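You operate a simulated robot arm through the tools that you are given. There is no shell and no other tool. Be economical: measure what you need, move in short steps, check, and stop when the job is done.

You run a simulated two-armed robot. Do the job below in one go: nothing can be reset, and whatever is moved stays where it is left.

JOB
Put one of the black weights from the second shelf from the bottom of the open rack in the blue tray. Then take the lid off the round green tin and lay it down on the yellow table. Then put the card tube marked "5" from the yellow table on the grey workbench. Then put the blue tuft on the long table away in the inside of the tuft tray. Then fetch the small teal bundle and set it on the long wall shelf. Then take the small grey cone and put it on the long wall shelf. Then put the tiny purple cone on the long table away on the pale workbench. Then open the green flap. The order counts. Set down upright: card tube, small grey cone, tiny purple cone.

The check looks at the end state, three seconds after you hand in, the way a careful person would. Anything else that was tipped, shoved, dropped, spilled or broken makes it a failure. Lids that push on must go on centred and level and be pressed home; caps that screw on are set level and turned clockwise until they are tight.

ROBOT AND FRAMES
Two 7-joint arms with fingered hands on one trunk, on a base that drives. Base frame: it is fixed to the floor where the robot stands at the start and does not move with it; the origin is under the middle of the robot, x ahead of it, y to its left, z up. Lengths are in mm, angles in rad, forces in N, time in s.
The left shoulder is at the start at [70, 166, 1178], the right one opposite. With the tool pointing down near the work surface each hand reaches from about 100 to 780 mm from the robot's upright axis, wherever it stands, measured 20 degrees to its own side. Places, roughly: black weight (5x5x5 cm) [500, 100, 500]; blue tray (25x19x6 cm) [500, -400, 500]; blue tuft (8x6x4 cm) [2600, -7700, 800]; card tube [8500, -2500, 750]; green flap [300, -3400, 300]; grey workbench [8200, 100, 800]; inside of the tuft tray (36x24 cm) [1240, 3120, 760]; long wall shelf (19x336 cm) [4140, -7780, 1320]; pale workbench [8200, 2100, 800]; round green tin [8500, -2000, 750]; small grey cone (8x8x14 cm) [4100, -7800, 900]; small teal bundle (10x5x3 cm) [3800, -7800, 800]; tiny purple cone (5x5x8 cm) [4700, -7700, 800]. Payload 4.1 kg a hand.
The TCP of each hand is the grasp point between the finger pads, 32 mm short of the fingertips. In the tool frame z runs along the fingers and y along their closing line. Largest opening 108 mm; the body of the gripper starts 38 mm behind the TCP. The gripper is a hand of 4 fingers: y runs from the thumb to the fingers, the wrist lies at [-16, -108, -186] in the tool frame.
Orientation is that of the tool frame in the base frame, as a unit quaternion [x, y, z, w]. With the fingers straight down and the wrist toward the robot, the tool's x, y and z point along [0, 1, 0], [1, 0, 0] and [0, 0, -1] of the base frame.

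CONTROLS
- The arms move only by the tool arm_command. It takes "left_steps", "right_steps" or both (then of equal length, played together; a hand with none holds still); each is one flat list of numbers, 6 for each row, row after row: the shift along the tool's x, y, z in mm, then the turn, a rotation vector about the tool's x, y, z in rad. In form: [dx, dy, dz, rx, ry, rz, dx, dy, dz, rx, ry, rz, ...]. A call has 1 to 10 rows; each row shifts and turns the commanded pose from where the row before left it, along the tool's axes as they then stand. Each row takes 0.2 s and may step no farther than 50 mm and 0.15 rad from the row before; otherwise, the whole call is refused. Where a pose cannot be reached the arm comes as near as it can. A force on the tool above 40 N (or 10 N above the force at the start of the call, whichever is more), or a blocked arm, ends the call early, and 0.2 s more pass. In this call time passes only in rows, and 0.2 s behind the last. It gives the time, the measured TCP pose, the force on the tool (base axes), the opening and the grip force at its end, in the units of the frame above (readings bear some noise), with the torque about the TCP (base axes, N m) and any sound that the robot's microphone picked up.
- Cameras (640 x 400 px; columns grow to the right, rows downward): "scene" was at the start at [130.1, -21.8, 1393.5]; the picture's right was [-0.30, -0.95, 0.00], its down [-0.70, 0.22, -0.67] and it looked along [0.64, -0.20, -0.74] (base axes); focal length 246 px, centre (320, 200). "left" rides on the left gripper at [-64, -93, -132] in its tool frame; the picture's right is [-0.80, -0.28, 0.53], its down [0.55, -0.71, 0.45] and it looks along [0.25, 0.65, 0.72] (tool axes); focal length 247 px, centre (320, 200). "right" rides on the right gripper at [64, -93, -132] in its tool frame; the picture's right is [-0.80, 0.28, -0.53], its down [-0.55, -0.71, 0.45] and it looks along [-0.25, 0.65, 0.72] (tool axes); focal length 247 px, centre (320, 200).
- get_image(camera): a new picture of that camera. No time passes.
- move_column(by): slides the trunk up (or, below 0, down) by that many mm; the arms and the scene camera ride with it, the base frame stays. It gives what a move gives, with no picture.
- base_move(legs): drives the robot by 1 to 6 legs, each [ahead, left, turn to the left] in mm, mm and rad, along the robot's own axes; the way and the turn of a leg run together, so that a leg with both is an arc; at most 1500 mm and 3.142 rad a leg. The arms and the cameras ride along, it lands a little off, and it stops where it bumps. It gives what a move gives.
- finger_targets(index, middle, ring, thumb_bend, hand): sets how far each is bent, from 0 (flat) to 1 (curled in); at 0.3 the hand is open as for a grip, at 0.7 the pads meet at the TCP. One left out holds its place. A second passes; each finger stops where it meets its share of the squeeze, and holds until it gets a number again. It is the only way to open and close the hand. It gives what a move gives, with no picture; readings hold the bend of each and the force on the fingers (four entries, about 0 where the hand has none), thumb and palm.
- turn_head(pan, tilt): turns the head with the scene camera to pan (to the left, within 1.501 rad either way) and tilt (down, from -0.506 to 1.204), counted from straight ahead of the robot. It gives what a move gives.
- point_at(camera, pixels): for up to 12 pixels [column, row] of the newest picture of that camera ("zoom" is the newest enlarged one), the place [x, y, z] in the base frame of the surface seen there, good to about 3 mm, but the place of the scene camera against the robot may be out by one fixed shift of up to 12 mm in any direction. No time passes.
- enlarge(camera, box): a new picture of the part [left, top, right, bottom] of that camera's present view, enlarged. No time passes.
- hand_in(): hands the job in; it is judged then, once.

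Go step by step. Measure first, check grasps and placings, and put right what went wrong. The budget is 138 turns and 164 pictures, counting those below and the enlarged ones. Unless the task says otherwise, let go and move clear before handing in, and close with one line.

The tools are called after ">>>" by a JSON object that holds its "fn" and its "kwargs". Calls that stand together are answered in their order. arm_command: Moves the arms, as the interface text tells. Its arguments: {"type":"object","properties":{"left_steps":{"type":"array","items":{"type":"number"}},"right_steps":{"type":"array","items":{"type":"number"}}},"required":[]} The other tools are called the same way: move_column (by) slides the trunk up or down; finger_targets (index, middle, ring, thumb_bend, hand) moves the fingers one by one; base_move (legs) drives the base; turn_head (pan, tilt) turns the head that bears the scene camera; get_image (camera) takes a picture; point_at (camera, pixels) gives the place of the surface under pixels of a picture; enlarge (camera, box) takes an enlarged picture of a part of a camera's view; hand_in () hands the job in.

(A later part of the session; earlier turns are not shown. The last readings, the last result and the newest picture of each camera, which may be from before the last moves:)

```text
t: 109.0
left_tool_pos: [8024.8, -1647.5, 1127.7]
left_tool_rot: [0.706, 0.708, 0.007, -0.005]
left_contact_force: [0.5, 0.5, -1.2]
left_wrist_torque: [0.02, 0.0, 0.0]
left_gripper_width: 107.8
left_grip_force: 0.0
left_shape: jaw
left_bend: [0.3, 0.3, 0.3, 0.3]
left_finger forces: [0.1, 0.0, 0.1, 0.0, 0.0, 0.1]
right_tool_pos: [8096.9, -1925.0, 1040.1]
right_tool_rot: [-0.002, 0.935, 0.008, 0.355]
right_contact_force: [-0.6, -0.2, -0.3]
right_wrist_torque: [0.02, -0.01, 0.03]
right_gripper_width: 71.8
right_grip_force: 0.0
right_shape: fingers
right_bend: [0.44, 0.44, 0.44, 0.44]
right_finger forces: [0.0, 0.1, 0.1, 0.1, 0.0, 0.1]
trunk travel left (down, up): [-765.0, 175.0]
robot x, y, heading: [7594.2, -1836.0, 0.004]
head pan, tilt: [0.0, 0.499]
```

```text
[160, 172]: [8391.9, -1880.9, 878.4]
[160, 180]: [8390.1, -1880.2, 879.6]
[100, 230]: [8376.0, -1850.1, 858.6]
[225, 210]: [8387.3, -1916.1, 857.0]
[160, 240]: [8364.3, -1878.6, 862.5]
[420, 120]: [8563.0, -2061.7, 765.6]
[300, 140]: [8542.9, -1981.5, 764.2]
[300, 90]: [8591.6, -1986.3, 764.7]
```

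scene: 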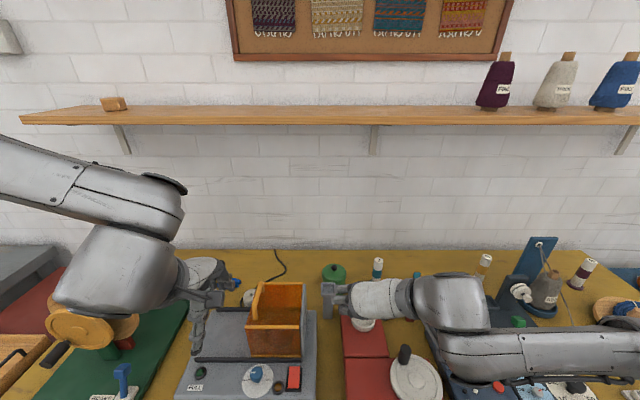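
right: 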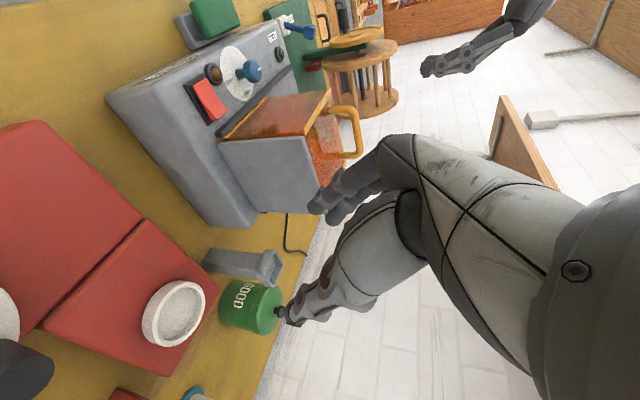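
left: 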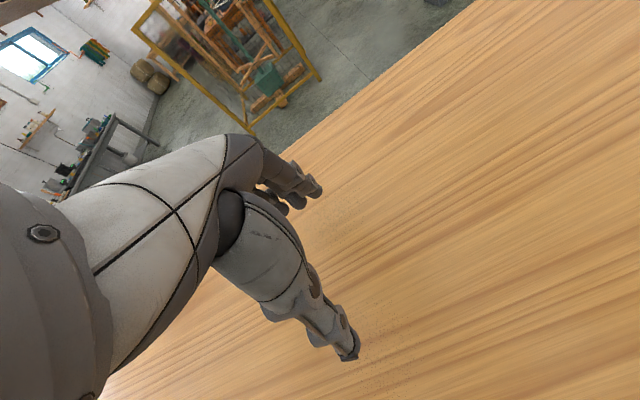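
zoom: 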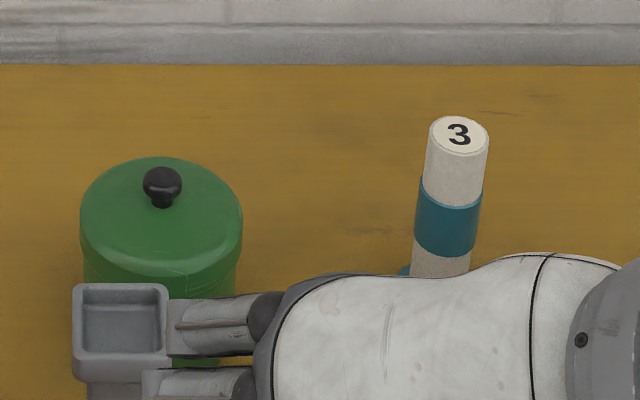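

Knob centre ≈[8386,-1887,872], lid top ≈856. A vertical grasp with the wrist toward the robot fits best, so I'll turn the right hand to fingers-down first.

>>> {"fn": "arm_command", "kwargs": {"right_steps": [0, 0, 0, 0, 0.141, 0, 0, 0, 0, 0, 0.141, 0, 0, 0, 0, 0, 0.141, 0, 0, 0, 0, 0, 0.141, 0, 0, 0, 0, 0, 0.141, 0, 0, 0, 0, 0, 0.141, 0, 0, 0, 0, 0, 0, 0.15, 0, 0, 0, 0, 0, 0.15, 0, 0, 0, 0, 0, 0.15, 0, 0, 0, 0, 0, 0.15]}}

>>> {"fn": "arm_command", "kwargs": {"right_steps": [0, 0, 0, 0, 0, 0.139, 0, 0, 0, 0, 0, 0.139, 0, 0, 0, 0, 0, 0.139, 0, 0, 0, 0, 0, 0.139, 0, 0, 0, 0, 0, 0.139, 0, 0, 0, 0, 0, 0.139, 0, 0, 0, 0, 0, 0.137]}}

>>> {"fn": "finger_targets", "kwargs": {"hand": "right", "index": 0.5, "middle": 0.5, "ring": 0.5, "thumb_bend": 0.5}}

>>> {"fn": "get_image", "kwargs": {"camera": "scene"}}

```text
t: 111.2
left_tool_pos: [8024.9, -1647.1, 1126.6]
left_tool_rot: [0.707, 0.708, 0.006, -0.005]
left_contact_force: [-0.7, -0.4, 0.2]
left_wrist_torque: [0.01, -0.01, 0.04]
left_gripper_width: 107.9
left_grip_force: 0.3
left_shape: jaw
left_bend: [0.3, 0.3, 0.3, 0.3]
left_finger forces: [0.0, 0.0, 0.1, 0.0, 0.0, 0.0]
right_tool_pos: [8097.7, -1925.7, 1041.0]
right_tool_rot: [0.29, 0.955, -0.013, -0.059]
right_contact_force: [-0.4, 0.4, 0.0]
right_wrist_torque: [-0.02, -0.01, -0.01]
right_gripper_width: 71.5
right_grip_force: 0.0
right_shape: fingers
right_bend: [0.44, 0.44, 0.44, 0.44]
right_finger forces: [0.1, 0.1, 0.0, 0.0, 0.1, 0.1]
trunk travel left (down, up): [-765.0, 175.0]
robot x, y, heading: [7593.8, -1835.8, 0.005]
head pan, tilt: [0.0, 0.499]
```

```text
t: 112.8
left_tool_pos: [8023.8, -1645.8, 1127.5]
left_tool_rot: [0.707, 0.708, 0.006, -0.005]
left_contact_force: [-0.5, 0.9, -0.5]
left_wrist_torque: [0.0, 0.0, -0.02]
left_gripper_width: 108.1
left_grip_force: 0.1
left_shape: jaw
left_bend: [0.3, 0.3, 0.3, 0.3]
left_finger forces: [0.0, 0.0, 0.0, 0.0, 0.1, 0.1]
right_tool_pos: [8097.9, -1924.6, 1040.9]
right_tool_rot: [0.703, 0.708, -0.039, -0.048]
right_contact_force: [-0.4, -0.1, 0.1]
right_wrist_torque: [0.0, 0.0, -0.02]
right_gripper_width: 71.9
right_grip_force: 0.1
right_shape: fingers
right_bend: [0.44, 0.44, 0.44, 0.44]
right_finger forces: [0.1, 0.0, 0.1, 0.1, 0.0, 0.0]
trunk travel left (down, up): [-765.0, 175.0]
robot x, y, heading: [7595.0, -1833.1, 0.008]
head pan, tilt: [0.0, 0.499]
```

```text
t: 113.8
left_tool_pos: [8024.8, -1647.4, 1127.8]
left_tool_rot: [0.706, 0.708, 0.006, -0.005]
left_contact_force: [-0.2, -0.1, 0.3]
left_wrist_torque: [-0.02, -0.01, 0.02]
left_gripper_width: 107.8
left_grip_force: 0.2
left_shape: jaw
left_bend: [0.3, 0.3, 0.3, 0.3]
left_finger forces: [0.1, 0.1, 0.0, 0.0, 0.0, 0.0]
right_tool_pos: [8097.7, -1925.0, 1039.5]
right_tool_rot: [0.702, 0.71, -0.039, -0.047]
right_contact_force: [0.0, -0.6, -0.5]
right_wrist_torque: [0.0, 0.01, -0.04]
right_gripper_width: 56.3
right_grip_force: 0.1
right_shape: fingers
right_bend: [0.5, 0.5, 0.5, 0.5]
right_finger forces: [0.0, 0.0, 0.0, 0.1, 0.0, 0.0]
trunk travel left (down, up): [-765.0, 175.0]
robot x, y, heading: [7591.4, -1835.9, 0.007]
head pan, tilt: [0.0, 0.499]
```

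```text
118 pictures are left
```

scene: 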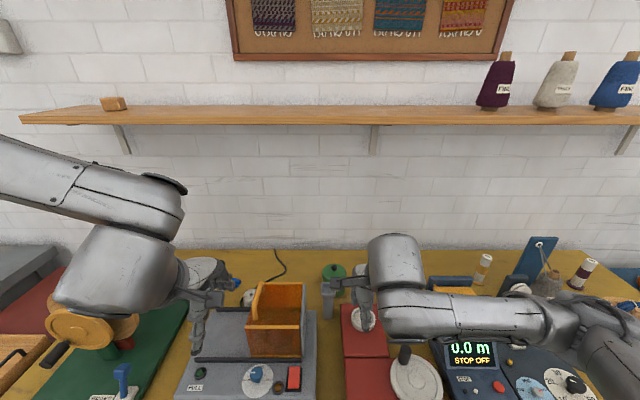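

Nearly vertical now (0.12 rad to correct). I'll level the hand and move it above the knob to z≈930.

>>> {"fn": "arm_command", "kwargs": {"right_steps": [0, 0, 0, -0.122, 0, 0, 5.5, 41, 15.5, 0, 0, 0, 5.5, 41, 15.5, 0, 0, 0, 5.5, 41, 15.5, 0, 0, 0, 5.5, 41, 15.5, 0, 0, 0, 5.5, 41, 15.5, 0, 0, 0, 5.5, 41, 15.5, 0, 0, 0, 5.5, 42, 15.5, 0, 0, 0]}}

>>> {"fn": "get_image", "kwargs": {"camera": "right"}}

>>> {"fn": "enlarge", "kwargs": {"camera": "scene", "box": [270, 220, 430, 320]}}

```text
t: 115.6
left_tool_pos: [8024.8, -1646.5, 1126.4]
left_tool_rot: [0.706, 0.709, 0.005, -0.005]
left_contact_force: [-0.6, 0.2, -0.3]
left_wrist_torque: [0.01, 0.01, 0.01]
left_gripper_width: 107.9
left_grip_force: 0.1
left_shape: jaw
left_bend: [0.3, 0.3, 0.3, 0.3]
left_finger forces: [0.0, 0.0, 0.0, 0.0, 0.0, 0.0]
right_tool_pos: [8390.0, -1881.6, 929.9]
right_tool_rot: [0.703, 0.712, 0.003, -0.004]
right_contact_force: [0.2, 0.2, -0.6]
right_wrist_torque: [-0.01, 0.01, 0.0]
right_gripper_width: 55.6
right_grip_force: 0.2
right_shape: fingers
right_bend: [0.5, 0.5, 0.5, 0.5]
right_finger forces: [0.1, 0.1, 0.0, 0.0, 0.1, 0.1]
trunk travel left (down, up): [-765.0, 175.0]
robot x, y, heading: [7594.4, -1836.0, 0.001]
head pan, tilt: [0.0, 0.499]
```

```text
117 pictures are left
```

right: 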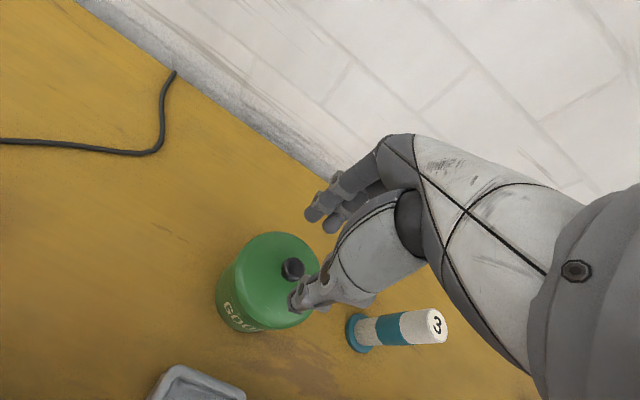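

```text
4.00 times, centred on (350, 270) of scene
```

zoom: 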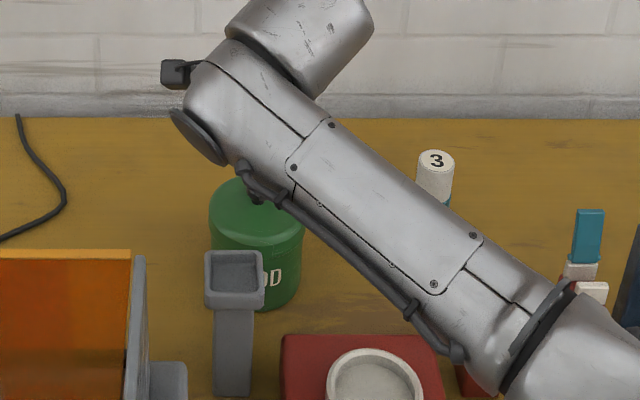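

The knob shows at (292,268) in the right picture; I'll measure it precisely.

>>> {"fn": "enlarge", "kwargs": {"camera": "right", "box": [210, 220, 338, 300]}}

>>> {"fn": "point_at", "kwargs": {"camera": "zoom", "pixels": [[415, 240], [395, 235], [440, 250], [415, 215], [410, 265], [300, 250], [400, 90], [150, 170], [520, 220]]}}

```text
5.00 times, centred on (274, 260) of right
```

zoom: 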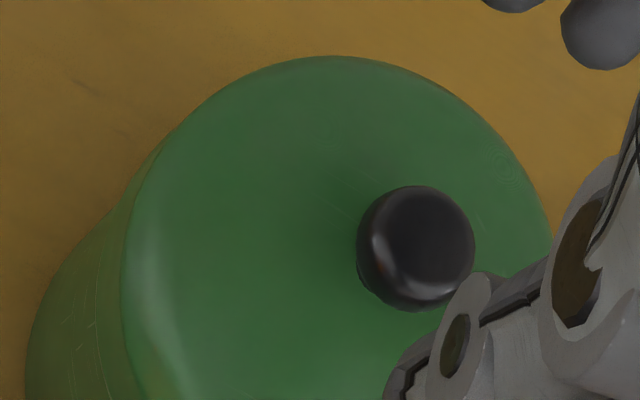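

```text
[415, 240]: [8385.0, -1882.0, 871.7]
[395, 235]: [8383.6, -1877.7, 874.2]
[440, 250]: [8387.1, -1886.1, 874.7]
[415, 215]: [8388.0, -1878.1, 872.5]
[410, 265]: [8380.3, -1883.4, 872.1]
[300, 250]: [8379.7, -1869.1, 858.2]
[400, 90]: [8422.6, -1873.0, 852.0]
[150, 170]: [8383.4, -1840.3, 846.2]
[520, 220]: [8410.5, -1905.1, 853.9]
```

Knob centre is [8384,-1882], top 874. I'll go down to TCP z≈890 and close on it.

>>> {"fn": "arm_command", "kwargs": {"right_steps": [0, -5, 20, 0, 0, 0, 0, 0, 14, 0, 0, 0, 0, 0, 7, 0, 0, 0]}}

>>> {"fn": "finger_targets", "kwargs": {"hand": "right", "index": 0.7, "middle": 0.7, "ring": 0.7, "thumb_bend": 0.7}}

>>> {"fn": "get_image", "kwargs": {"camera": "right"}}

```text
t: 116.4
left_tool_pos: [8025.2, -1647.7, 1128.6]
left_tool_rot: [0.707, 0.707, 0.006, -0.006]
left_contact_force: [-0.5, -0.5, 0.2]
left_wrist_torque: [0.04, 0.02, 0.0]
left_gripper_width: 108.1
left_grip_force: 0.1
left_shape: jaw
left_bend: [0.3, 0.3, 0.3, 0.3]
left_finger forces: [0.0, 0.0, 0.0, 0.1, 0.0, 0.1]
right_tool_pos: [8380.5, -1882.0, 891.3]
right_tool_rot: [0.704, 0.71, 0.005, -0.005]
right_contact_force: [-0.1, 0.6, -0.3]
right_wrist_torque: [0.01, 0.03, -0.01]
right_gripper_width: 55.9
right_grip_force: 0.1
right_shape: fingers
right_bend: [0.5, 0.5, 0.5, 0.5]
right_finger forces: [0.0, 0.0, 0.1, 0.0, 0.0, 0.0]
trunk travel left (down, up): [-765.0, 175.0]
robot x, y, heading: [7590.5, -1831.7, 0.003]
head pan, tilt: [0.0, 0.499]
```

```text
t: 117.4
left_tool_pos: [8023.3, -1645.7, 1128.2]
left_tool_rot: [0.706, 0.708, 0.006, -0.005]
left_contact_force: [1.0, 0.0, -1.1]
left_wrist_torque: [-0.01, 0.0, -0.01]
left_gripper_width: 108.0
left_grip_force: 0.1
left_shape: jaw
left_bend: [0.3, 0.3, 0.3, 0.3]
left_finger forces: [0.1, 0.1, 0.0, 0.0, 0.1, 0.1]
right_tool_pos: [8381.2, -1881.7, 892.9]
right_tool_rot: [0.703, 0.711, 0.006, -0.004]
right_contact_force: [6.3, 0.2, 15.1]
right_wrist_torque: [-0.11, -0.69, 0.02]
right_gripper_width: 15.6
right_grip_force: 13.7
right_shape: fingers
right_bend: [0.69, 0.6, 0.7, 0.63]
right_finger forces: [1.3, 20.0, 0.1, 0.0, 6.5, 0.0]
trunk travel left (down, up): [-765.0, 175.0]
robot x, y, heading: [7592.7, -1835.6, 0.002]
head pan, tilt: [0.0, 0.499]
```

```text
114 pictures are left
```

right: 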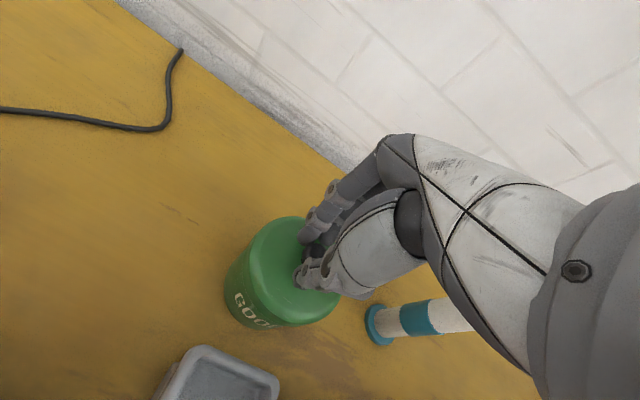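

Middle finger and thumb hold the knob. I'll lift slowly.

>>> {"fn": "arm_command", "kwargs": {"right_steps": [0, 0, -8, 0, 0, 0, 0, 0, -12, 0, 0, 0, 0, 0, -20, 0, 0, 0, 0, 0, -30, 0, 0, 0]}}

>>> {"fn": "get_image", "kwargs": {"camera": "right"}}

>>> {"fn": "enlarge", "kwargs": {"camera": "scene", "box": [270, 220, 430, 320]}}

```text
t: 118.4
left_tool_pos: [8024.3, -1646.1, 1127.2]
left_tool_rot: [0.706, 0.708, 0.007, -0.005]
left_contact_force: [0.4, 0.3, 0.0]
left_wrist_torque: [0.03, 0.0, -0.02]
left_gripper_width: 107.9
left_grip_force: 0.1
left_shape: jaw
left_bend: [0.3, 0.3, 0.3, 0.3]
left_finger forces: [0.0, 0.1, 0.0, 0.0, 0.1, 0.1]
right_tool_pos: [8381.0, -1882.7, 960.3]
right_tool_rot: [0.704, 0.71, 0.003, -0.005]
right_contact_force: [0.3, -0.1, -0.1]
right_wrist_torque: [-0.01, 0.02, 0.02]
right_gripper_width: 14.5
right_grip_force: 5.7
right_shape: fingers
right_bend: [0.68, 0.66, 0.7, 0.65]
right_finger forces: [1.7, 3.2, 0.0, 0.1, 5.4, 0.0]
trunk travel left (down, up): [-765.0, 175.0]
robot x, y, heading: [7592.0, -1833.7, -0.0]
head pan, tilt: [0.0, 0.499]
heard: snap
```

```text
113 pictures are left
```

right: 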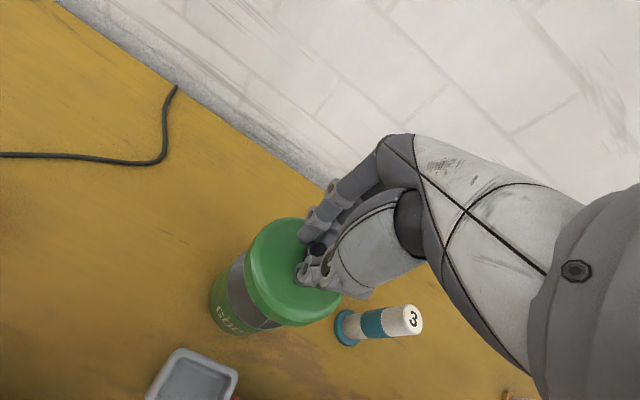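

```text
4.00 times, centred on (350, 270) of scene
```

zoom: 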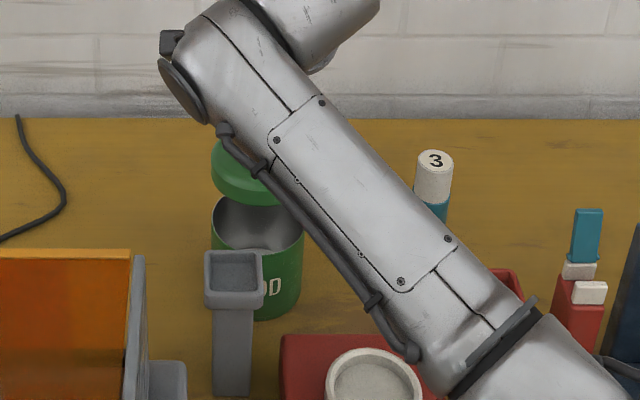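

The lid came off with a snap. I'll look for a free landing spot left of and behind the tin.

>>> {"fn": "point_at", "kwargs": {"camera": "right", "pixels": [[60, 230], [130, 230], [200, 200], [20, 300], [100, 330], [160, 200], [120, 158], [270, 230], [300, 320], [250, 290], [5, 385]]}}

>>> {"fn": "get_image", "kwargs": {"camera": "scene"}}

>>> {"fn": "point_at", "kwargs": {"camera": "scene", "pixels": [[300, 270], [310, 290], [305, 260], [290, 262], [304, 310], [315, 330]]}}

```text
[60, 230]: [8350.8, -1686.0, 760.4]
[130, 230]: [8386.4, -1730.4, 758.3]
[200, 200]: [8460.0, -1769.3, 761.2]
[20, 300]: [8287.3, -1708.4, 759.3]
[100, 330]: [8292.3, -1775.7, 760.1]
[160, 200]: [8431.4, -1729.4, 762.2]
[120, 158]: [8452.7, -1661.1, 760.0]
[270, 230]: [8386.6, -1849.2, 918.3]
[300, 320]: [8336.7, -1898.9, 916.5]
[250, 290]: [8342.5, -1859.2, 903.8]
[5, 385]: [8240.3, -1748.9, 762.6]
```

```text
111 pictures are left
```

scene: 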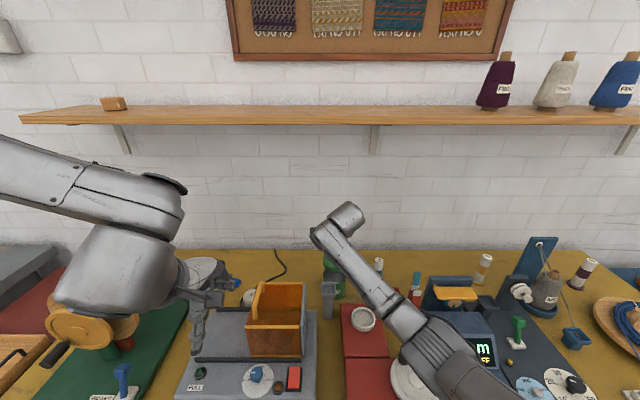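

```text
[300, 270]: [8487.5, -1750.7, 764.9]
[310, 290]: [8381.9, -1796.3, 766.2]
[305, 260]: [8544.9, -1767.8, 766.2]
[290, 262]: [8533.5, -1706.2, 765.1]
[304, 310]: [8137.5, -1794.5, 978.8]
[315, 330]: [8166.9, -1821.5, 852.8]
```

Spot [8455,-1785] behind-left of the tin is free and clear of the winder for the forearm. I'll carry the lid there at height and see whether it's in reach.

>>> {"fn": "arm_command", "kwargs": {"right_steps": [24, 18, 0, 0, 0, 0, 24, 18, 0, 0, 0, 0, 24, 19, 0, 0, 0, 0, 25, 19, 0, 0, 0, 0]}}

>>> {"fn": "get_image", "kwargs": {"camera": "right"}}

>>> {"fn": "turn_head", "kwargs": {"pan": 0.0, "tilt": 1.2}}

>>> {"fn": "get_image", "kwargs": {"camera": "scene"}}

```text
t: 119.4
left_tool_pos: [8023.9, -1643.4, 1126.9]
left_tool_rot: [0.706, 0.708, 0.005, -0.003]
left_contact_force: [-0.1, 0.7, -0.9]
left_wrist_torque: [-0.01, 0.0, -0.02]
left_gripper_width: 108.2
left_grip_force: 0.0
left_shape: jaw
left_bend: [0.3, 0.3, 0.3, 0.3]
left_finger forces: [0.0, 0.1, 0.0, 0.1, 0.0, 0.1]
right_tool_pos: [8451.3, -1782.6, 962.5]
right_tool_rot: [0.703, 0.711, 0.004, -0.004]
right_contact_force: [0.7, -0.2, -0.9]
right_wrist_torque: [-0.03, -0.03, -0.04]
right_gripper_width: 14.5
right_grip_force: 5.1
right_shape: fingers
right_bend: [0.68, 0.66, 0.7, 0.65]
right_finger forces: [1.9, 3.2, 0.0, 0.0, 5.1, 0.0]
trunk travel left (down, up): [-765.0, 175.0]
robot x, y, heading: [7592.4, -1834.2, 0.001]
head pan, tilt: [0.0, 0.499]
```

```text
110 pictures are left
```

right: 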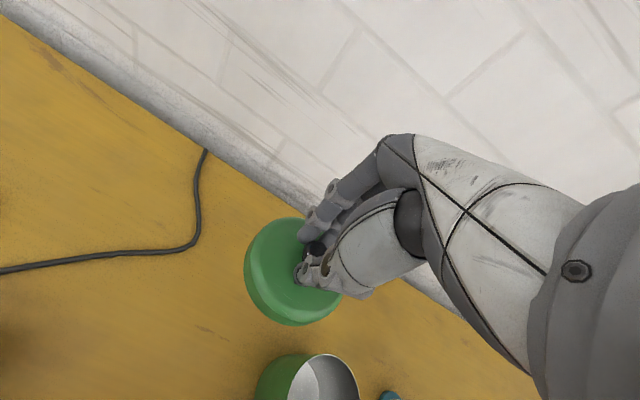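

```text
t: 120.5
left_tool_pos: [8024.3, -1646.7, 1128.0]
left_tool_rot: [0.706, 0.708, 0.005, -0.005]
left_contact_force: [0.5, 0.3, -0.3]
left_wrist_torque: [0.0, 0.0, 0.0]
left_gripper_width: 108.0
left_grip_force: 0.2
left_shape: jaw
left_bend: [0.3, 0.3, 0.3, 0.3]
left_finger forces: [0.0, 0.0, 0.1, 0.0, 0.0, 0.0]
right_tool_pos: [8453.0, -1784.6, 963.2]
right_tool_rot: [0.703, 0.711, 0.005, -0.005]
right_contact_force: [0.3, -0.8, -0.1]
right_wrist_torque: [-0.01, -0.01, 0.01]
right_gripper_width: 14.6
right_grip_force: 5.5
right_shape: fingers
right_bend: [0.68, 0.66, 0.7, 0.65]
right_finger forces: [1.8, 3.2, 0.1, 0.0, 5.0, 0.0]
trunk travel left (down, up): [-765.0, 175.0]
robot x, y, heading: [7596.6, -1835.3, 0.004]
head pan, tilt: [0.0, 1.201]
```

```text
109 pictures are left
```

scene: 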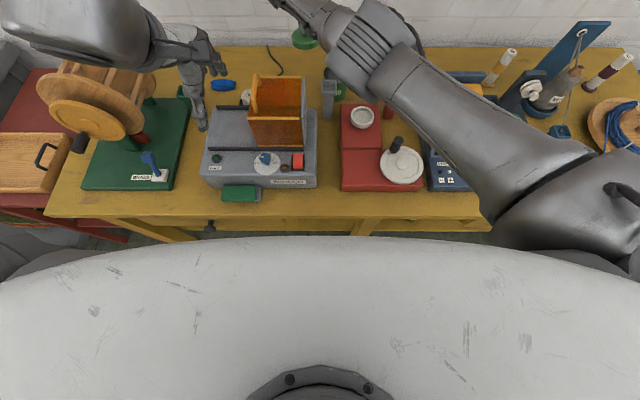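

It is within reach. I'll lower with the arm in steps, watching whether it keeps up.

>>> {"fn": "arm_command", "kwargs": {"right_steps": [0, 0, 25, 0, 0, 0, 0, 0, 25, 0, 0, 0, 0, 0, 25, 0, 0, 0, 0, 0, 25, 0, 0, 0, 0, 0, 20, 0, 0, 0]}}

>>> {"fn": "get_image", "kwargs": {"camera": "right"}}

>>> {"fn": "point_at", "kwargs": {"camera": "right", "pixels": [[250, 285], [275, 315], [305, 322], [262, 240], [230, 320], [200, 250], [285, 240]]}}

```text
t: 121.7
left_tool_pos: [8025.0, -1646.9, 1128.1]
left_tool_rot: [0.707, 0.708, 0.005, -0.004]
left_contact_force: [-0.9, -0.4, 0.2]
left_wrist_torque: [-0.05, 0.02, 0.01]
left_gripper_width: 108.2
left_grip_force: 0.1
left_shape: jaw
left_bend: [0.3, 0.3, 0.3, 0.3]
left_finger forces: [0.1, 0.1, 0.0, 0.0, 0.0, 0.0]
right_tool_pos: [8433.9, -1795.1, 854.4]
right_tool_rot: [0.703, 0.711, 0.005, -0.005]
right_contact_force: [0.0, -0.1, -0.6]
right_wrist_torque: [0.0, 0.01, -0.01]
right_gripper_width: 14.4
right_grip_force: 5.0
right_shape: fingers
right_bend: [0.68, 0.66, 0.7, 0.65]
right_finger forces: [1.7, 3.4, 0.1, 0.0, 4.9, 0.0]
right hand out of reach, approached as far as the arm can: row 2, 3, 4, 5
trunk travel left (down, up): [-765.0, 175.0]
robot x, y, heading: [7592.5, -1832.0, 0.0]
head pan, tilt: [0.0, 1.201]
```

```text
108 pictures are left
```

right: 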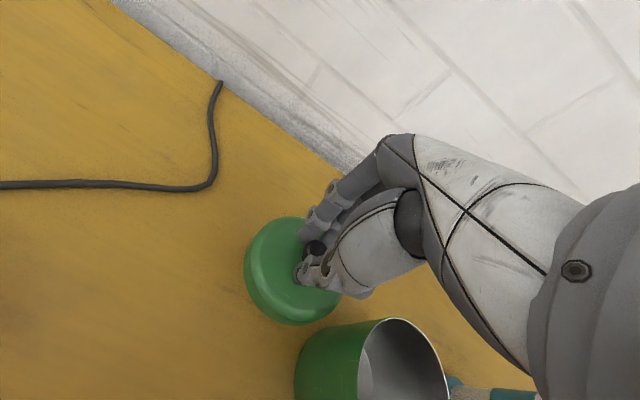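

```text
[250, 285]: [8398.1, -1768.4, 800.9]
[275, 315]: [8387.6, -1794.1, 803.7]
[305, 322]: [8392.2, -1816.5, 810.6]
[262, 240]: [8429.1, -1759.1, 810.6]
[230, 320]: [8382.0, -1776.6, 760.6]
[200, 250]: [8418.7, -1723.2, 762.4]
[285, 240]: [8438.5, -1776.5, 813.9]
```

The arm hit its reach limit with the lid at about [8436,-1795,~800], a little near the tin. I'll shift the base 35 mm left and finish the lowering with the trunk.

>>> {"fn": "base_move", "kwargs": {"legs": [[0, 35, 0]]}}

>>> {"fn": "move_column", "kwargs": {"by": -28}}

>>> {"fn": "get_image", "kwargs": {"camera": "right"}}

>>> {"fn": "point_at", "kwargs": {"camera": "right", "pixels": [[250, 285], [275, 318], [305, 324], [255, 250], [230, 320], [200, 250], [310, 335]]}}

>>> {"fn": "get_image", "kwargs": {"camera": "scene"}}

```text
t: 122.5
left_tool_pos: [8023.5, -1616.6, 1129.1]
left_tool_rot: [0.708, 0.707, 0.008, -0.006]
left_contact_force: [0.4, -0.1, -0.7]
left_wrist_torque: [0.08, 0.03, 0.02]
left_gripper_width: 108.1
left_grip_force: 0.1
left_shape: jaw
left_bend: [0.3, 0.3, 0.3, 0.3]
left_finger forces: [0.1, 0.1, 0.1, 0.1, 0.0, 0.0]
right_tool_pos: [8434.3, -1765.8, 854.0]
right_tool_rot: [0.704, 0.71, 0.006, -0.006]
right_contact_force: [0.0, -1.0, -0.9]
right_wrist_torque: [0.06, 0.01, 0.01]
right_gripper_width: 14.1
right_grip_force: 4.6
right_shape: fingers
right_bend: [0.68, 0.66, 0.7, 0.65]
right_finger forces: [1.8, 3.5, 0.0, 0.1, 4.9, 0.1]
trunk travel left (down, up): [-765.0, 175.0]
robot x, y, heading: [7595.8, -1799.6, -0.0]
head pan, tilt: [0.0, 1.201]
```

```text
t: 123.3
left_tool_pos: [8025.1, -1614.6, 1099.9]
left_tool_rot: [0.707, 0.707, 0.006, -0.005]
left_contact_force: [-0.4, -0.6, 0.4]
left_wrist_torque: [-0.02, -0.01, -0.02]
left_gripper_width: 108.1
left_grip_force: 0.2
left_shape: jaw
left_bend: [0.3, 0.3, 0.3, 0.3]
left_finger forces: [0.0, 0.1, 0.1, 0.1, 0.0, 0.1]
right_tool_pos: [8435.8, -1764.8, 826.4]
right_tool_rot: [0.704, 0.71, 0.005, -0.004]
right_contact_force: [-0.3, 1.0, -0.6]
right_wrist_torque: [0.0, 0.0, 0.01]
right_gripper_width: 14.4
right_grip_force: 5.3
right_shape: fingers
right_bend: [0.68, 0.66, 0.7, 0.65]
right_finger forces: [1.9, 3.4, 0.1, 0.0, 4.9, 0.1]
trunk travel left (down, up): [-737.0, 203.0]
robot x, y, heading: [7592.8, -1801.9, 0.002]
head pan, tilt: [0.0, 1.201]
```

```text
107 pictures are left
```

right: 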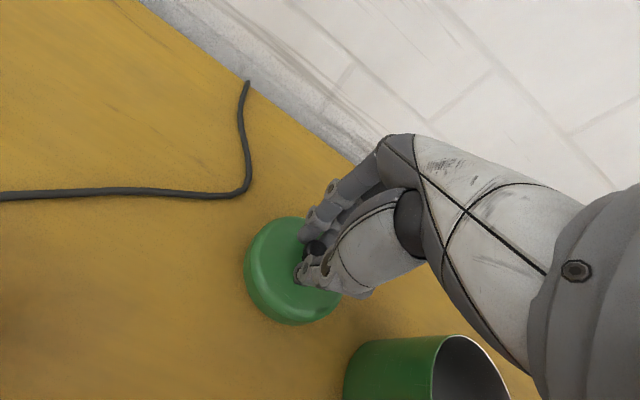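

```text
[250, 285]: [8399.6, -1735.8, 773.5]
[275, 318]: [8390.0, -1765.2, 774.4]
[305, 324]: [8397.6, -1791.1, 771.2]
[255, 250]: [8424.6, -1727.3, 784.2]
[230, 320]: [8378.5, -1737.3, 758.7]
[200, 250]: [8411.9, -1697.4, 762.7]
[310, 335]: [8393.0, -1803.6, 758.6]
```

```text
106 pictures are left
```

scene: 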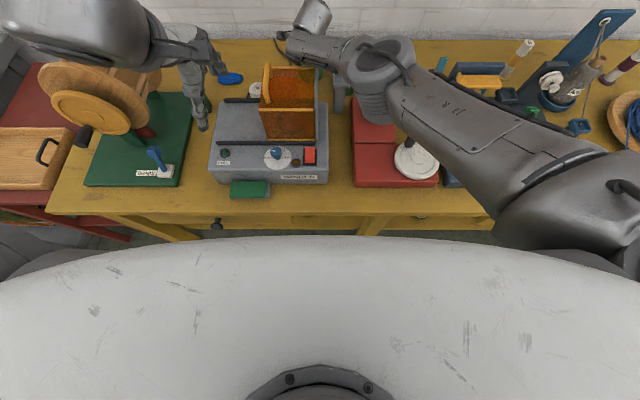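

About 8–10 mm remain. I'll lower 7 mm with the trunk and check force.

>>> {"fn": "move_column", "kwargs": {"by": -7}}

>>> {"fn": "arm_command", "kwargs": {"right_steps": [0, 0, 2, 0, 0, 0]}}

```text
t: 123.8
left_tool_pos: [8022.9, -1614.8, 1096.0]
left_tool_rot: [0.707, 0.707, 0.006, -0.004]
left_contact_force: [-0.2, -0.7, -0.4]
left_wrist_torque: [-0.01, -0.02, -0.02]
left_gripper_width: 108.2
left_grip_force: 0.1
left_shape: jaw
left_bend: [0.3, 0.3, 0.3, 0.3]
left_finger forces: [0.1, 0.1, 0.0, 0.0, 0.0, 0.0]
right_tool_pos: [8436.6, -1763.9, 829.5]
right_tool_rot: [0.705, 0.71, 0.009, 0.0]
right_contact_force: [-0.4, 0.3, 0.3]
right_wrist_torque: [-0.05, -0.03, 0.02]
right_gripper_width: 14.4
right_grip_force: 5.2
right_shape: fingers
right_bend: [0.68, 0.66, 0.7, 0.65]
right_finger forces: [1.9, 3.3, 0.0, 0.1, 4.9, 0.0]
trunk travel left (down, up): [-730.0, 210.0]
robot x, y, heading: [7594.6, -1803.2, 0.005]
head pan, tilt: [0.0, 1.201]
```

```text
t: 124.2
left_tool_pos: [8022.1, -1613.4, 1094.5]
left_tool_rot: [0.706, 0.708, 0.006, -0.005]
left_contact_force: [0.1, -0.1, -0.4]
left_wrist_torque: [-0.01, 0.02, -0.02]
left_gripper_width: 108.1
left_grip_force: 0.1
left_shape: jaw
left_bend: [0.3, 0.3, 0.3, 0.3]
left_finger forces: [0.1, 0.0, 0.1, 0.0, 0.0, 0.1]
right_tool_pos: [8437.9, -1763.9, 829.9]
right_tool_rot: [0.704, 0.71, 0.011, 0.0]
right_contact_force: [-1.2, -0.2, -0.8]
right_wrist_torque: [0.0, 0.0, -0.01]
right_gripper_width: 14.5
right_grip_force: 5.2
right_shape: fingers
right_bend: [0.68, 0.66, 0.7, 0.65]
right_finger forces: [1.9, 3.3, 0.0, 0.1, 4.8, 0.0]
trunk travel left (down, up): [-730.0, 210.0]
robot x, y, heading: [7597.1, -1803.0, -0.001]
head pan, tilt: [0.0, 1.201]
```

The trunk went down 7 mm but the hand did not, so some arm link may be resting on something. I'll look before going on.

>>> {"fn": "enlarge", "kwargs": {"camera": "scene", "box": [240, 20, 464, 160]}}

>>> {"fn": "get_image", "kwargs": {"camera": "left"}}

>>> {"fn": "get_image", "kwargs": {"camera": "right"}}

```text
2.86 times, centred on (352, 90) of scene
```

zoom: 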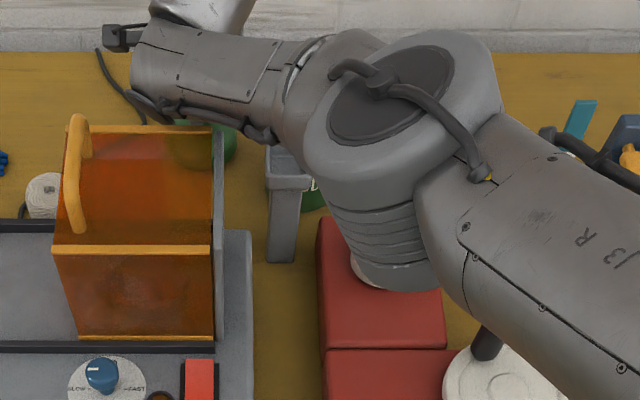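

```text
104 pictures are left
```

left: 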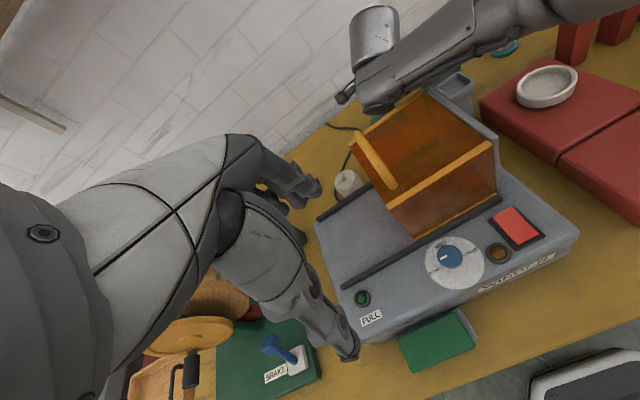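

```text
103 pictures are left
```

right: 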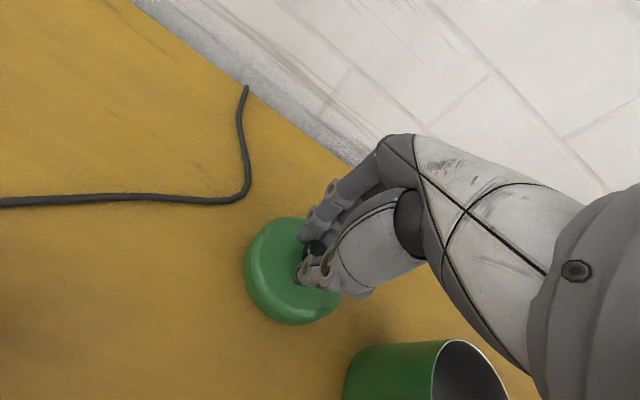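

I'll measure the elbow bottom, the wrist near the orange box and the dish.

>>> {"fn": "point_at", "kwargs": {"camera": "zoom", "pixels": [[395, 275], [358, 268], [340, 205], [340, 320], [200, 110], [150, 100], [170, 128], [210, 130], [290, 160], [270, 185], [80, 118], [480, 345]]}}

>>> {"fn": "point_at", "kwargs": {"camera": "left", "pixels": [[375, 100], [395, 108], [420, 95], [350, 95], [450, 75], [440, 85], [400, 85], [550, 30]]}}

```text
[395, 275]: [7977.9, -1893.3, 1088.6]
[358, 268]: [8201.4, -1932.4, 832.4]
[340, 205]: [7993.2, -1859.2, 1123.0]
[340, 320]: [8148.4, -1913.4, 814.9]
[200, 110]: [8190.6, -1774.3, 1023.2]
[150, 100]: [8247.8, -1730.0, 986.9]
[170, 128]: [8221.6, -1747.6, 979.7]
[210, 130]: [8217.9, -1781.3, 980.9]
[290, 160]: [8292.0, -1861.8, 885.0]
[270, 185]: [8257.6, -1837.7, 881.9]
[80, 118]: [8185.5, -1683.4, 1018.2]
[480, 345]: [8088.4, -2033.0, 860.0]
```

```text
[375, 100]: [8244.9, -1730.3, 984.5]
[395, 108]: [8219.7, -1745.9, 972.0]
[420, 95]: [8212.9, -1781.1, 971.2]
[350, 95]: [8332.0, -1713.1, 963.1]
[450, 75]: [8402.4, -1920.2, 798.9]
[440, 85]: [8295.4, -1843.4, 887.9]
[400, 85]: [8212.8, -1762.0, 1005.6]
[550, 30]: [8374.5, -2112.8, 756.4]
```

The wrist link rests on the orange box's back edge (x≈8220, z≈980). I'll raise the trunk, and check how close the base front is to the table before moving forward to clear the box.

>>> {"fn": "move_column", "kwargs": {"by": 15}}

>>> {"fn": "point_at", "kwargs": {"camera": "left", "pixels": [[545, 375], [600, 352], [580, 345], [560, 390], [520, 310], [500, 370]]}}

>>> {"fn": "get_image", "kwargs": {"camera": "left"}}

```text
t: 124.9
left_tool_pos: [8022.8, -1612.9, 1107.4]
left_tool_rot: [0.706, 0.708, 0.006, -0.004]
left_contact_force: [-0.3, 0.7, -0.7]
left_wrist_torque: [0.01, 0.03, 0.0]
left_gripper_width: 108.0
left_grip_force: 0.0
left_shape: jaw
left_bend: [0.3, 0.3, 0.3, 0.3]
left_finger forces: [0.1, 0.1, 0.0, 0.0, 0.0, 0.0]
right_tool_pos: [8428.3, -1758.8, 828.6]
right_tool_rot: [0.702, 0.712, 0.002, -0.007]
right_contact_force: [-0.4, 0.9, -0.5]
right_wrist_torque: [-0.01, 0.0, -0.04]
right_gripper_width: 14.4
right_grip_force: 5.1
right_shape: fingers
right_bend: [0.68, 0.66, 0.7, 0.65]
right_finger forces: [1.6, 3.6, 0.0, 0.1, 4.9, 0.1]
trunk travel left (down, up): [-745.0, 195.0]
robot x, y, heading: [7590.2, -1798.9, 0.007]
head pan, tilt: [0.0, 1.201]
```

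```text
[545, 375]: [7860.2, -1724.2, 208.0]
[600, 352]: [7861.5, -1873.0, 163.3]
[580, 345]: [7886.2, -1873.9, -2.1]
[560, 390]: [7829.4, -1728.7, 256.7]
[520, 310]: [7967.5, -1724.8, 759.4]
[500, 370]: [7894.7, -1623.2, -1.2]
```

```text
102 pictures are left
```

left: 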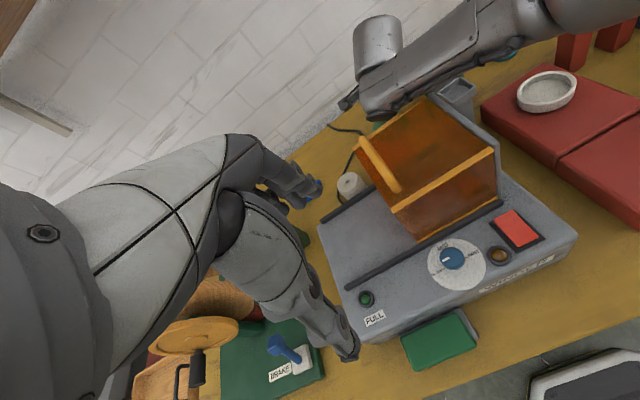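

The base front (x≈7862) has 100 mm to the table edge. I'll lift 20 mm, go 70 mm forward so the wrist clears the box, then measure the lid height.

>>> {"fn": "move_column", "kwargs": {"by": 20}}

>>> {"fn": "base_move", "kwargs": {"legs": [[70, 0, 0]]}}

>>> {"fn": "arm_command", "kwargs": {"right_steps": [0, 0, 12, 0, 0, 0, 0, 0, 9, 0, 0, 0]}}

>>> {"fn": "get_image", "kwargs": {"camera": "left"}}

>>> {"fn": "get_image", "kwargs": {"camera": "right"}}

>>> {"fn": "point_at", "kwargs": {"camera": "right", "pixels": [[250, 285], [275, 318], [305, 324], [255, 250], [230, 320], [200, 250], [310, 335]]}}

```text
t: 125.5
left_tool_pos: [8023.7, -1612.8, 1126.6]
left_tool_rot: [0.706, 0.708, 0.006, -0.005]
left_contact_force: [-0.1, 0.5, 0.2]
left_wrist_torque: [-0.03, 0.0, 0.01]
left_gripper_width: 108.1
left_grip_force: 0.0
left_shape: jaw
left_bend: [0.3, 0.3, 0.3, 0.3]
left_finger forces: [0.0, 0.0, 0.0, 0.1, 0.1, 0.0]
right_tool_pos: [8432.4, -1762.8, 851.6]
right_tool_rot: [0.703, 0.711, 0.004, -0.004]
right_contact_force: [-0.2, 0.0, 0.0]
right_wrist_torque: [0.03, -0.03, -0.03]
right_gripper_width: 13.9
right_grip_force: 5.4
right_shape: fingers
right_bend: [0.68, 0.66, 0.7, 0.65]
right_finger forces: [1.8, 3.5, 0.1, 0.1, 4.9, 0.1]
trunk travel left (down, up): [-765.0, 175.0]
robot x, y, heading: [7595.8, -1801.6, 0.001]
head pan, tilt: [0.0, 1.201]
```

```text
t: 126.5
left_tool_pos: [8090.8, -1613.8, 1127.9]
left_tool_rot: [0.707, 0.708, 0.007, -0.004]
left_contact_force: [-0.3, 0.0, 0.4]
left_wrist_torque: [-0.03, 0.01, -0.03]
left_gripper_width: 107.6
left_grip_force: 0.1
left_shape: jaw
left_bend: [0.3, 0.3, 0.3, 0.3]
left_finger forces: [0.0, 0.1, 0.1, 0.1, 0.0, 0.0]
right_tool_pos: [8500.4, -1761.7, 854.3]
right_tool_rot: [0.703, 0.711, 0.005, -0.004]
right_contact_force: [0.3, -0.4, -1.0]
right_wrist_torque: [0.02, 0.0, 0.0]
right_gripper_width: 14.5
right_grip_force: 5.7
right_shape: fingers
right_bend: [0.68, 0.66, 0.7, 0.65]
right_finger forces: [1.7, 3.4, 0.1, 0.1, 4.9, 0.1]
trunk travel left (down, up): [-765.0, 175.0]
robot x, y, heading: [7663.1, -1797.7, 0.003]
head pan, tilt: [0.0, 1.201]
```

```text
t: 127.2
left_tool_pos: [8093.6, -1613.1, 1127.2]
left_tool_rot: [0.707, 0.707, 0.006, -0.005]
left_contact_force: [0.0, -0.6, -0.2]
left_wrist_torque: [0.0, 0.02, 0.0]
left_gripper_width: 108.1
left_grip_force: 0.0
left_shape: jaw
left_bend: [0.3, 0.3, 0.3, 0.3]
left_finger forces: [0.0, 0.0, 0.0, 0.0, 0.1, 0.0]
right_tool_pos: [8496.5, -1764.4, 833.3]
right_tool_rot: [0.704, 0.71, 0.005, -0.004]
right_contact_force: [0.6, 0.7, 0.1]
right_wrist_torque: [-0.02, -0.01, 0.01]
right_gripper_width: 14.1
right_grip_force: 5.0
right_shape: fingers
right_bend: [0.68, 0.66, 0.7, 0.65]
right_finger forces: [1.8, 3.6, 0.0, 0.0, 5.0, 0.0]
right hand out of reach, approached as far as the arm can: row 1, 2
trunk travel left (down, up): [-765.0, 175.0]
robot x, y, heading: [7663.1, -1802.2, -0.002]
head pan, tilt: [0.0, 1.201]
```

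```text
101 pictures are left
```

left: 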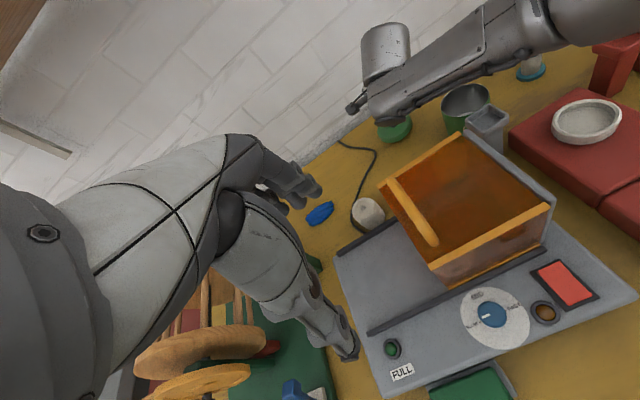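

```text
100 pictures are left
```

right: 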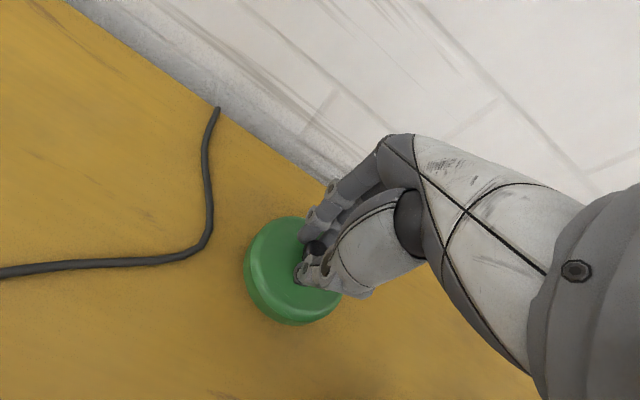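

```text
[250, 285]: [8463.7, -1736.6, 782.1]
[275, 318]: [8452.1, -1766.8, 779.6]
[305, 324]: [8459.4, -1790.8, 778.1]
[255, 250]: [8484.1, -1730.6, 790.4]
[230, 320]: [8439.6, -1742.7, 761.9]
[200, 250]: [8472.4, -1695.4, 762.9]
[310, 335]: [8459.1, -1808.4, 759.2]
```

Clear of the box now; the lid rim reads about 778, so it's some 10–15 mm above the table. I'll lower with the trunk.

>>> {"fn": "move_column", "kwargs": {"by": -10}}

>>> {"fn": "move_column", "kwargs": {"by": -4}}

```text
t: 127.7
left_tool_pos: [8094.0, -1612.0, 1118.3]
left_tool_rot: [0.706, 0.708, 0.006, -0.005]
left_contact_force: [-0.4, -0.2, 0.0]
left_wrist_torque: [-0.01, -0.03, 0.04]
left_gripper_width: 108.3
left_grip_force: 0.0
left_shape: jaw
left_bend: [0.3, 0.3, 0.3, 0.3]
left_finger forces: [0.1, 0.0, 0.0, 0.0, 0.0, 0.0]
right_tool_pos: [8497.9, -1765.5, 823.3]
right_tool_rot: [0.704, 0.711, 0.003, -0.004]
right_contact_force: [-0.1, -0.5, -1.0]
right_wrist_torque: [0.0, 0.0, 0.02]
right_gripper_width: 14.5
right_grip_force: 5.3
right_shape: fingers
right_bend: [0.68, 0.66, 0.7, 0.65]
right_finger forces: [1.8, 3.5, 0.1, 0.0, 5.0, 0.1]
trunk travel left (down, up): [-755.0, 185.0]
robot x, y, heading: [7663.0, -1798.4, 0.004]
head pan, tilt: [0.0, 1.201]
```

```text
t: 128.3
left_tool_pos: [8093.6, -1613.1, 1114.5]
left_tool_rot: [0.706, 0.708, 0.006, -0.005]
left_contact_force: [-0.2, -0.2, 0.6]
left_wrist_torque: [0.0, 0.0, 0.03]
left_gripper_width: 108.0
left_grip_force: 0.2
left_shape: jaw
left_bend: [0.3, 0.3, 0.3, 0.3]
left_finger forces: [0.0, 0.0, 0.0, 0.0, 0.0, 0.0]
right_tool_pos: [8497.6, -1766.2, 819.6]
right_tool_rot: [0.704, 0.711, 0.004, -0.005]
right_contact_force: [-0.2, -0.1, 0.8]
right_wrist_torque: [-0.06, -0.01, 0.0]
right_gripper_width: 14.4
right_grip_force: 5.1
right_shape: fingers
right_bend: [0.68, 0.66, 0.7, 0.65]
right_finger forces: [1.8, 3.5, 0.1, 0.0, 5.0, 0.0]
trunk travel left (down, up): [-751.0, 189.0]
robot x, y, heading: [7663.2, -1801.5, -0.002]
head pan, tilt: [0.0, 1.201]
```

>>> {"fn": "move_column", "kwargs": {"by": -3}}

>>> {"fn": "finger_targets", "kwargs": {"hand": "right", "index": 0.5, "middle": 0.5, "ring": 0.5, "thumb_bend": 0.5}}

>>> {"fn": "move_column", "kwargs": {"by": 150}}

>>> {"fn": "get_image", "kwargs": {"camera": "right"}}

>>> {"fn": "turn_head", "kwargs": {"pan": -0.4, "tilt": 0.8}}

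>>> {"fn": "get_image", "kwargs": {"camera": "scene"}}

```text
t: 128.8
left_tool_pos: [8093.9, -1612.4, 1110.7]
left_tool_rot: [0.706, 0.708, 0.006, -0.006]
left_contact_force: [0.0, 0.6, -0.2]
left_wrist_torque: [0.02, 0.0, -0.02]
left_gripper_width: 107.9
left_grip_force: 0.1
left_shape: jaw
left_bend: [0.3, 0.3, 0.3, 0.3]
left_finger forces: [0.0, 0.0, 0.0, 0.0, 0.0, 0.1]
right_tool_pos: [8497.3, -1765.1, 815.4]
right_tool_rot: [0.703, 0.711, 0.004, -0.004]
right_contact_force: [-0.3, 0.0, -1.1]
right_wrist_torque: [-0.01, 0.0, -0.05]
right_gripper_width: 14.5
right_grip_force: 5.0
right_shape: fingers
right_bend: [0.68, 0.66, 0.7, 0.65]
right_finger forces: [1.8, 3.5, 0.1, 0.1, 4.9, 0.0]
trunk travel left (down, up): [-748.0, 192.0]
robot x, y, heading: [7659.4, -1799.0, 0.003]
head pan, tilt: [0.0, 1.201]
```

```text
t: 129.8
left_tool_pos: [8093.0, -1612.9, 1111.3]
left_tool_rot: [0.706, 0.708, 0.006, -0.005]
left_contact_force: [0.3, 0.1, -0.5]
left_wrist_torque: [0.01, -0.01, 0.01]
left_gripper_width: 108.0
left_grip_force: 0.0
left_shape: jaw
left_bend: [0.3, 0.3, 0.3, 0.3]
left_finger forces: [0.1, 0.0, 0.0, 0.0, 0.1, 0.0]
right_tool_pos: [8496.5, -1766.5, 817.0]
right_tool_rot: [0.703, 0.711, 0.005, -0.004]
right_contact_force: [-0.8, -0.4, -0.3]
right_wrist_torque: [0.0, -0.02, -0.02]
right_gripper_width: 55.2
right_grip_force: 0.0
right_shape: fingers
right_bend: [0.5, 0.5, 0.5, 0.5]
right_finger forces: [0.0, 0.0, 0.0, 0.0, 0.0, 0.0]
trunk travel left (down, up): [-748.0, 192.0]
robot x, y, heading: [7661.1, -1800.5, 0.006]
head pan, tilt: [0.0, 1.201]
```

```text
t: 131.5
left_tool_pos: [8094.9, -1612.4, 1261.4]
left_tool_rot: [0.706, 0.708, 0.006, -0.005]
left_contact_force: [0.5, 0.0, 0.4]
left_wrist_torque: [0.0, -0.01, -0.03]
left_gripper_width: 108.0
left_grip_force: 0.0
left_shape: jaw
left_bend: [0.3, 0.3, 0.3, 0.3]
left_finger forces: [0.1, 0.0, 0.0, 0.0, 0.0, 0.1]
right_tool_pos: [8497.1, -1765.7, 966.5]
right_tool_rot: [0.703, 0.711, 0.005, -0.004]
right_contact_force: [-0.4, 0.2, -0.4]
right_wrist_torque: [0.0, -0.02, -0.03]
right_gripper_width: 55.3
right_grip_force: 0.2
right_shape: fingers
right_bend: [0.5, 0.5, 0.5, 0.5]
right_finger forces: [0.1, 0.1, 0.0, 0.0, 0.0, 0.0]
trunk travel left (down, up): [-898.0, 42.0]
robot x, y, heading: [7660.3, -1801.0, 0.005]
head pan, tilt: [0.0, 1.201]
```

```text
99 pictures are left
```

right: 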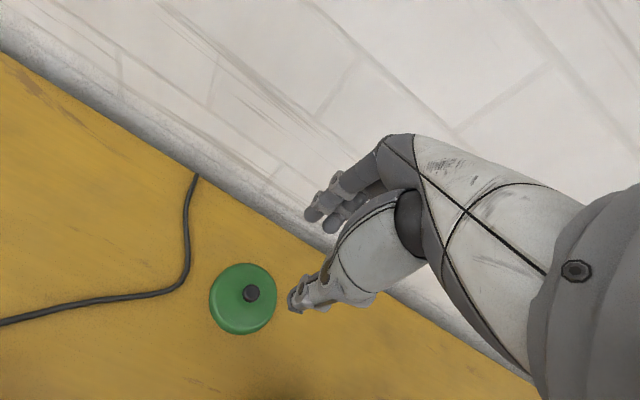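

```text
t: 132.4
left_tool_pos: [8093.4, -1612.7, 1261.1]
left_tool_rot: [0.706, 0.708, 0.006, -0.004]
left_contact_force: [0.0, 0.2, 0.4]
left_wrist_torque: [0.0, 0.0, 0.03]
left_gripper_width: 108.1
left_grip_force: 0.1
left_shape: jaw
left_bend: [0.3, 0.3, 0.3, 0.3]
left_finger forces: [0.1, 0.0, 0.0, 0.0, 0.0, 0.0]
right_tool_pos: [8497.1, -1766.4, 966.6]
right_tool_rot: [0.703, 0.711, 0.004, -0.005]
right_contact_force: [0.0, 0.6, -0.1]
right_wrist_torque: [0.03, -0.01, 0.0]
right_gripper_width: 55.1
right_grip_force: 0.0
right_shape: fingers
right_bend: [0.5, 0.5, 0.5, 0.5]
right_finger forces: [0.1, 0.0, 0.1, 0.1, 0.0, 0.0]
trunk travel left (down, up): [-898.0, 42.0]
robot x, y, heading: [7662.9, -1802.6, 0.001]
head pan, tilt: [-0.4, 0.799]
```

```text
98 pictures are left
```

scene: 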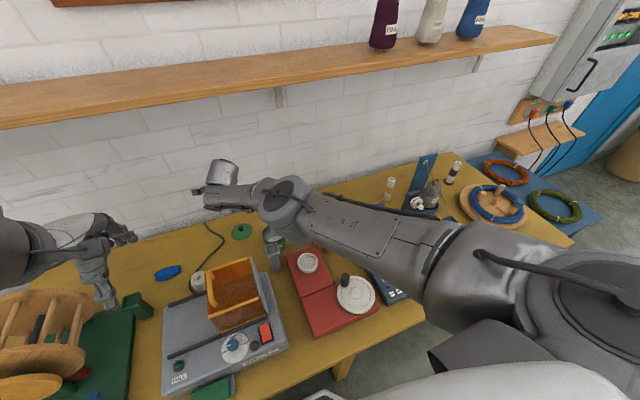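

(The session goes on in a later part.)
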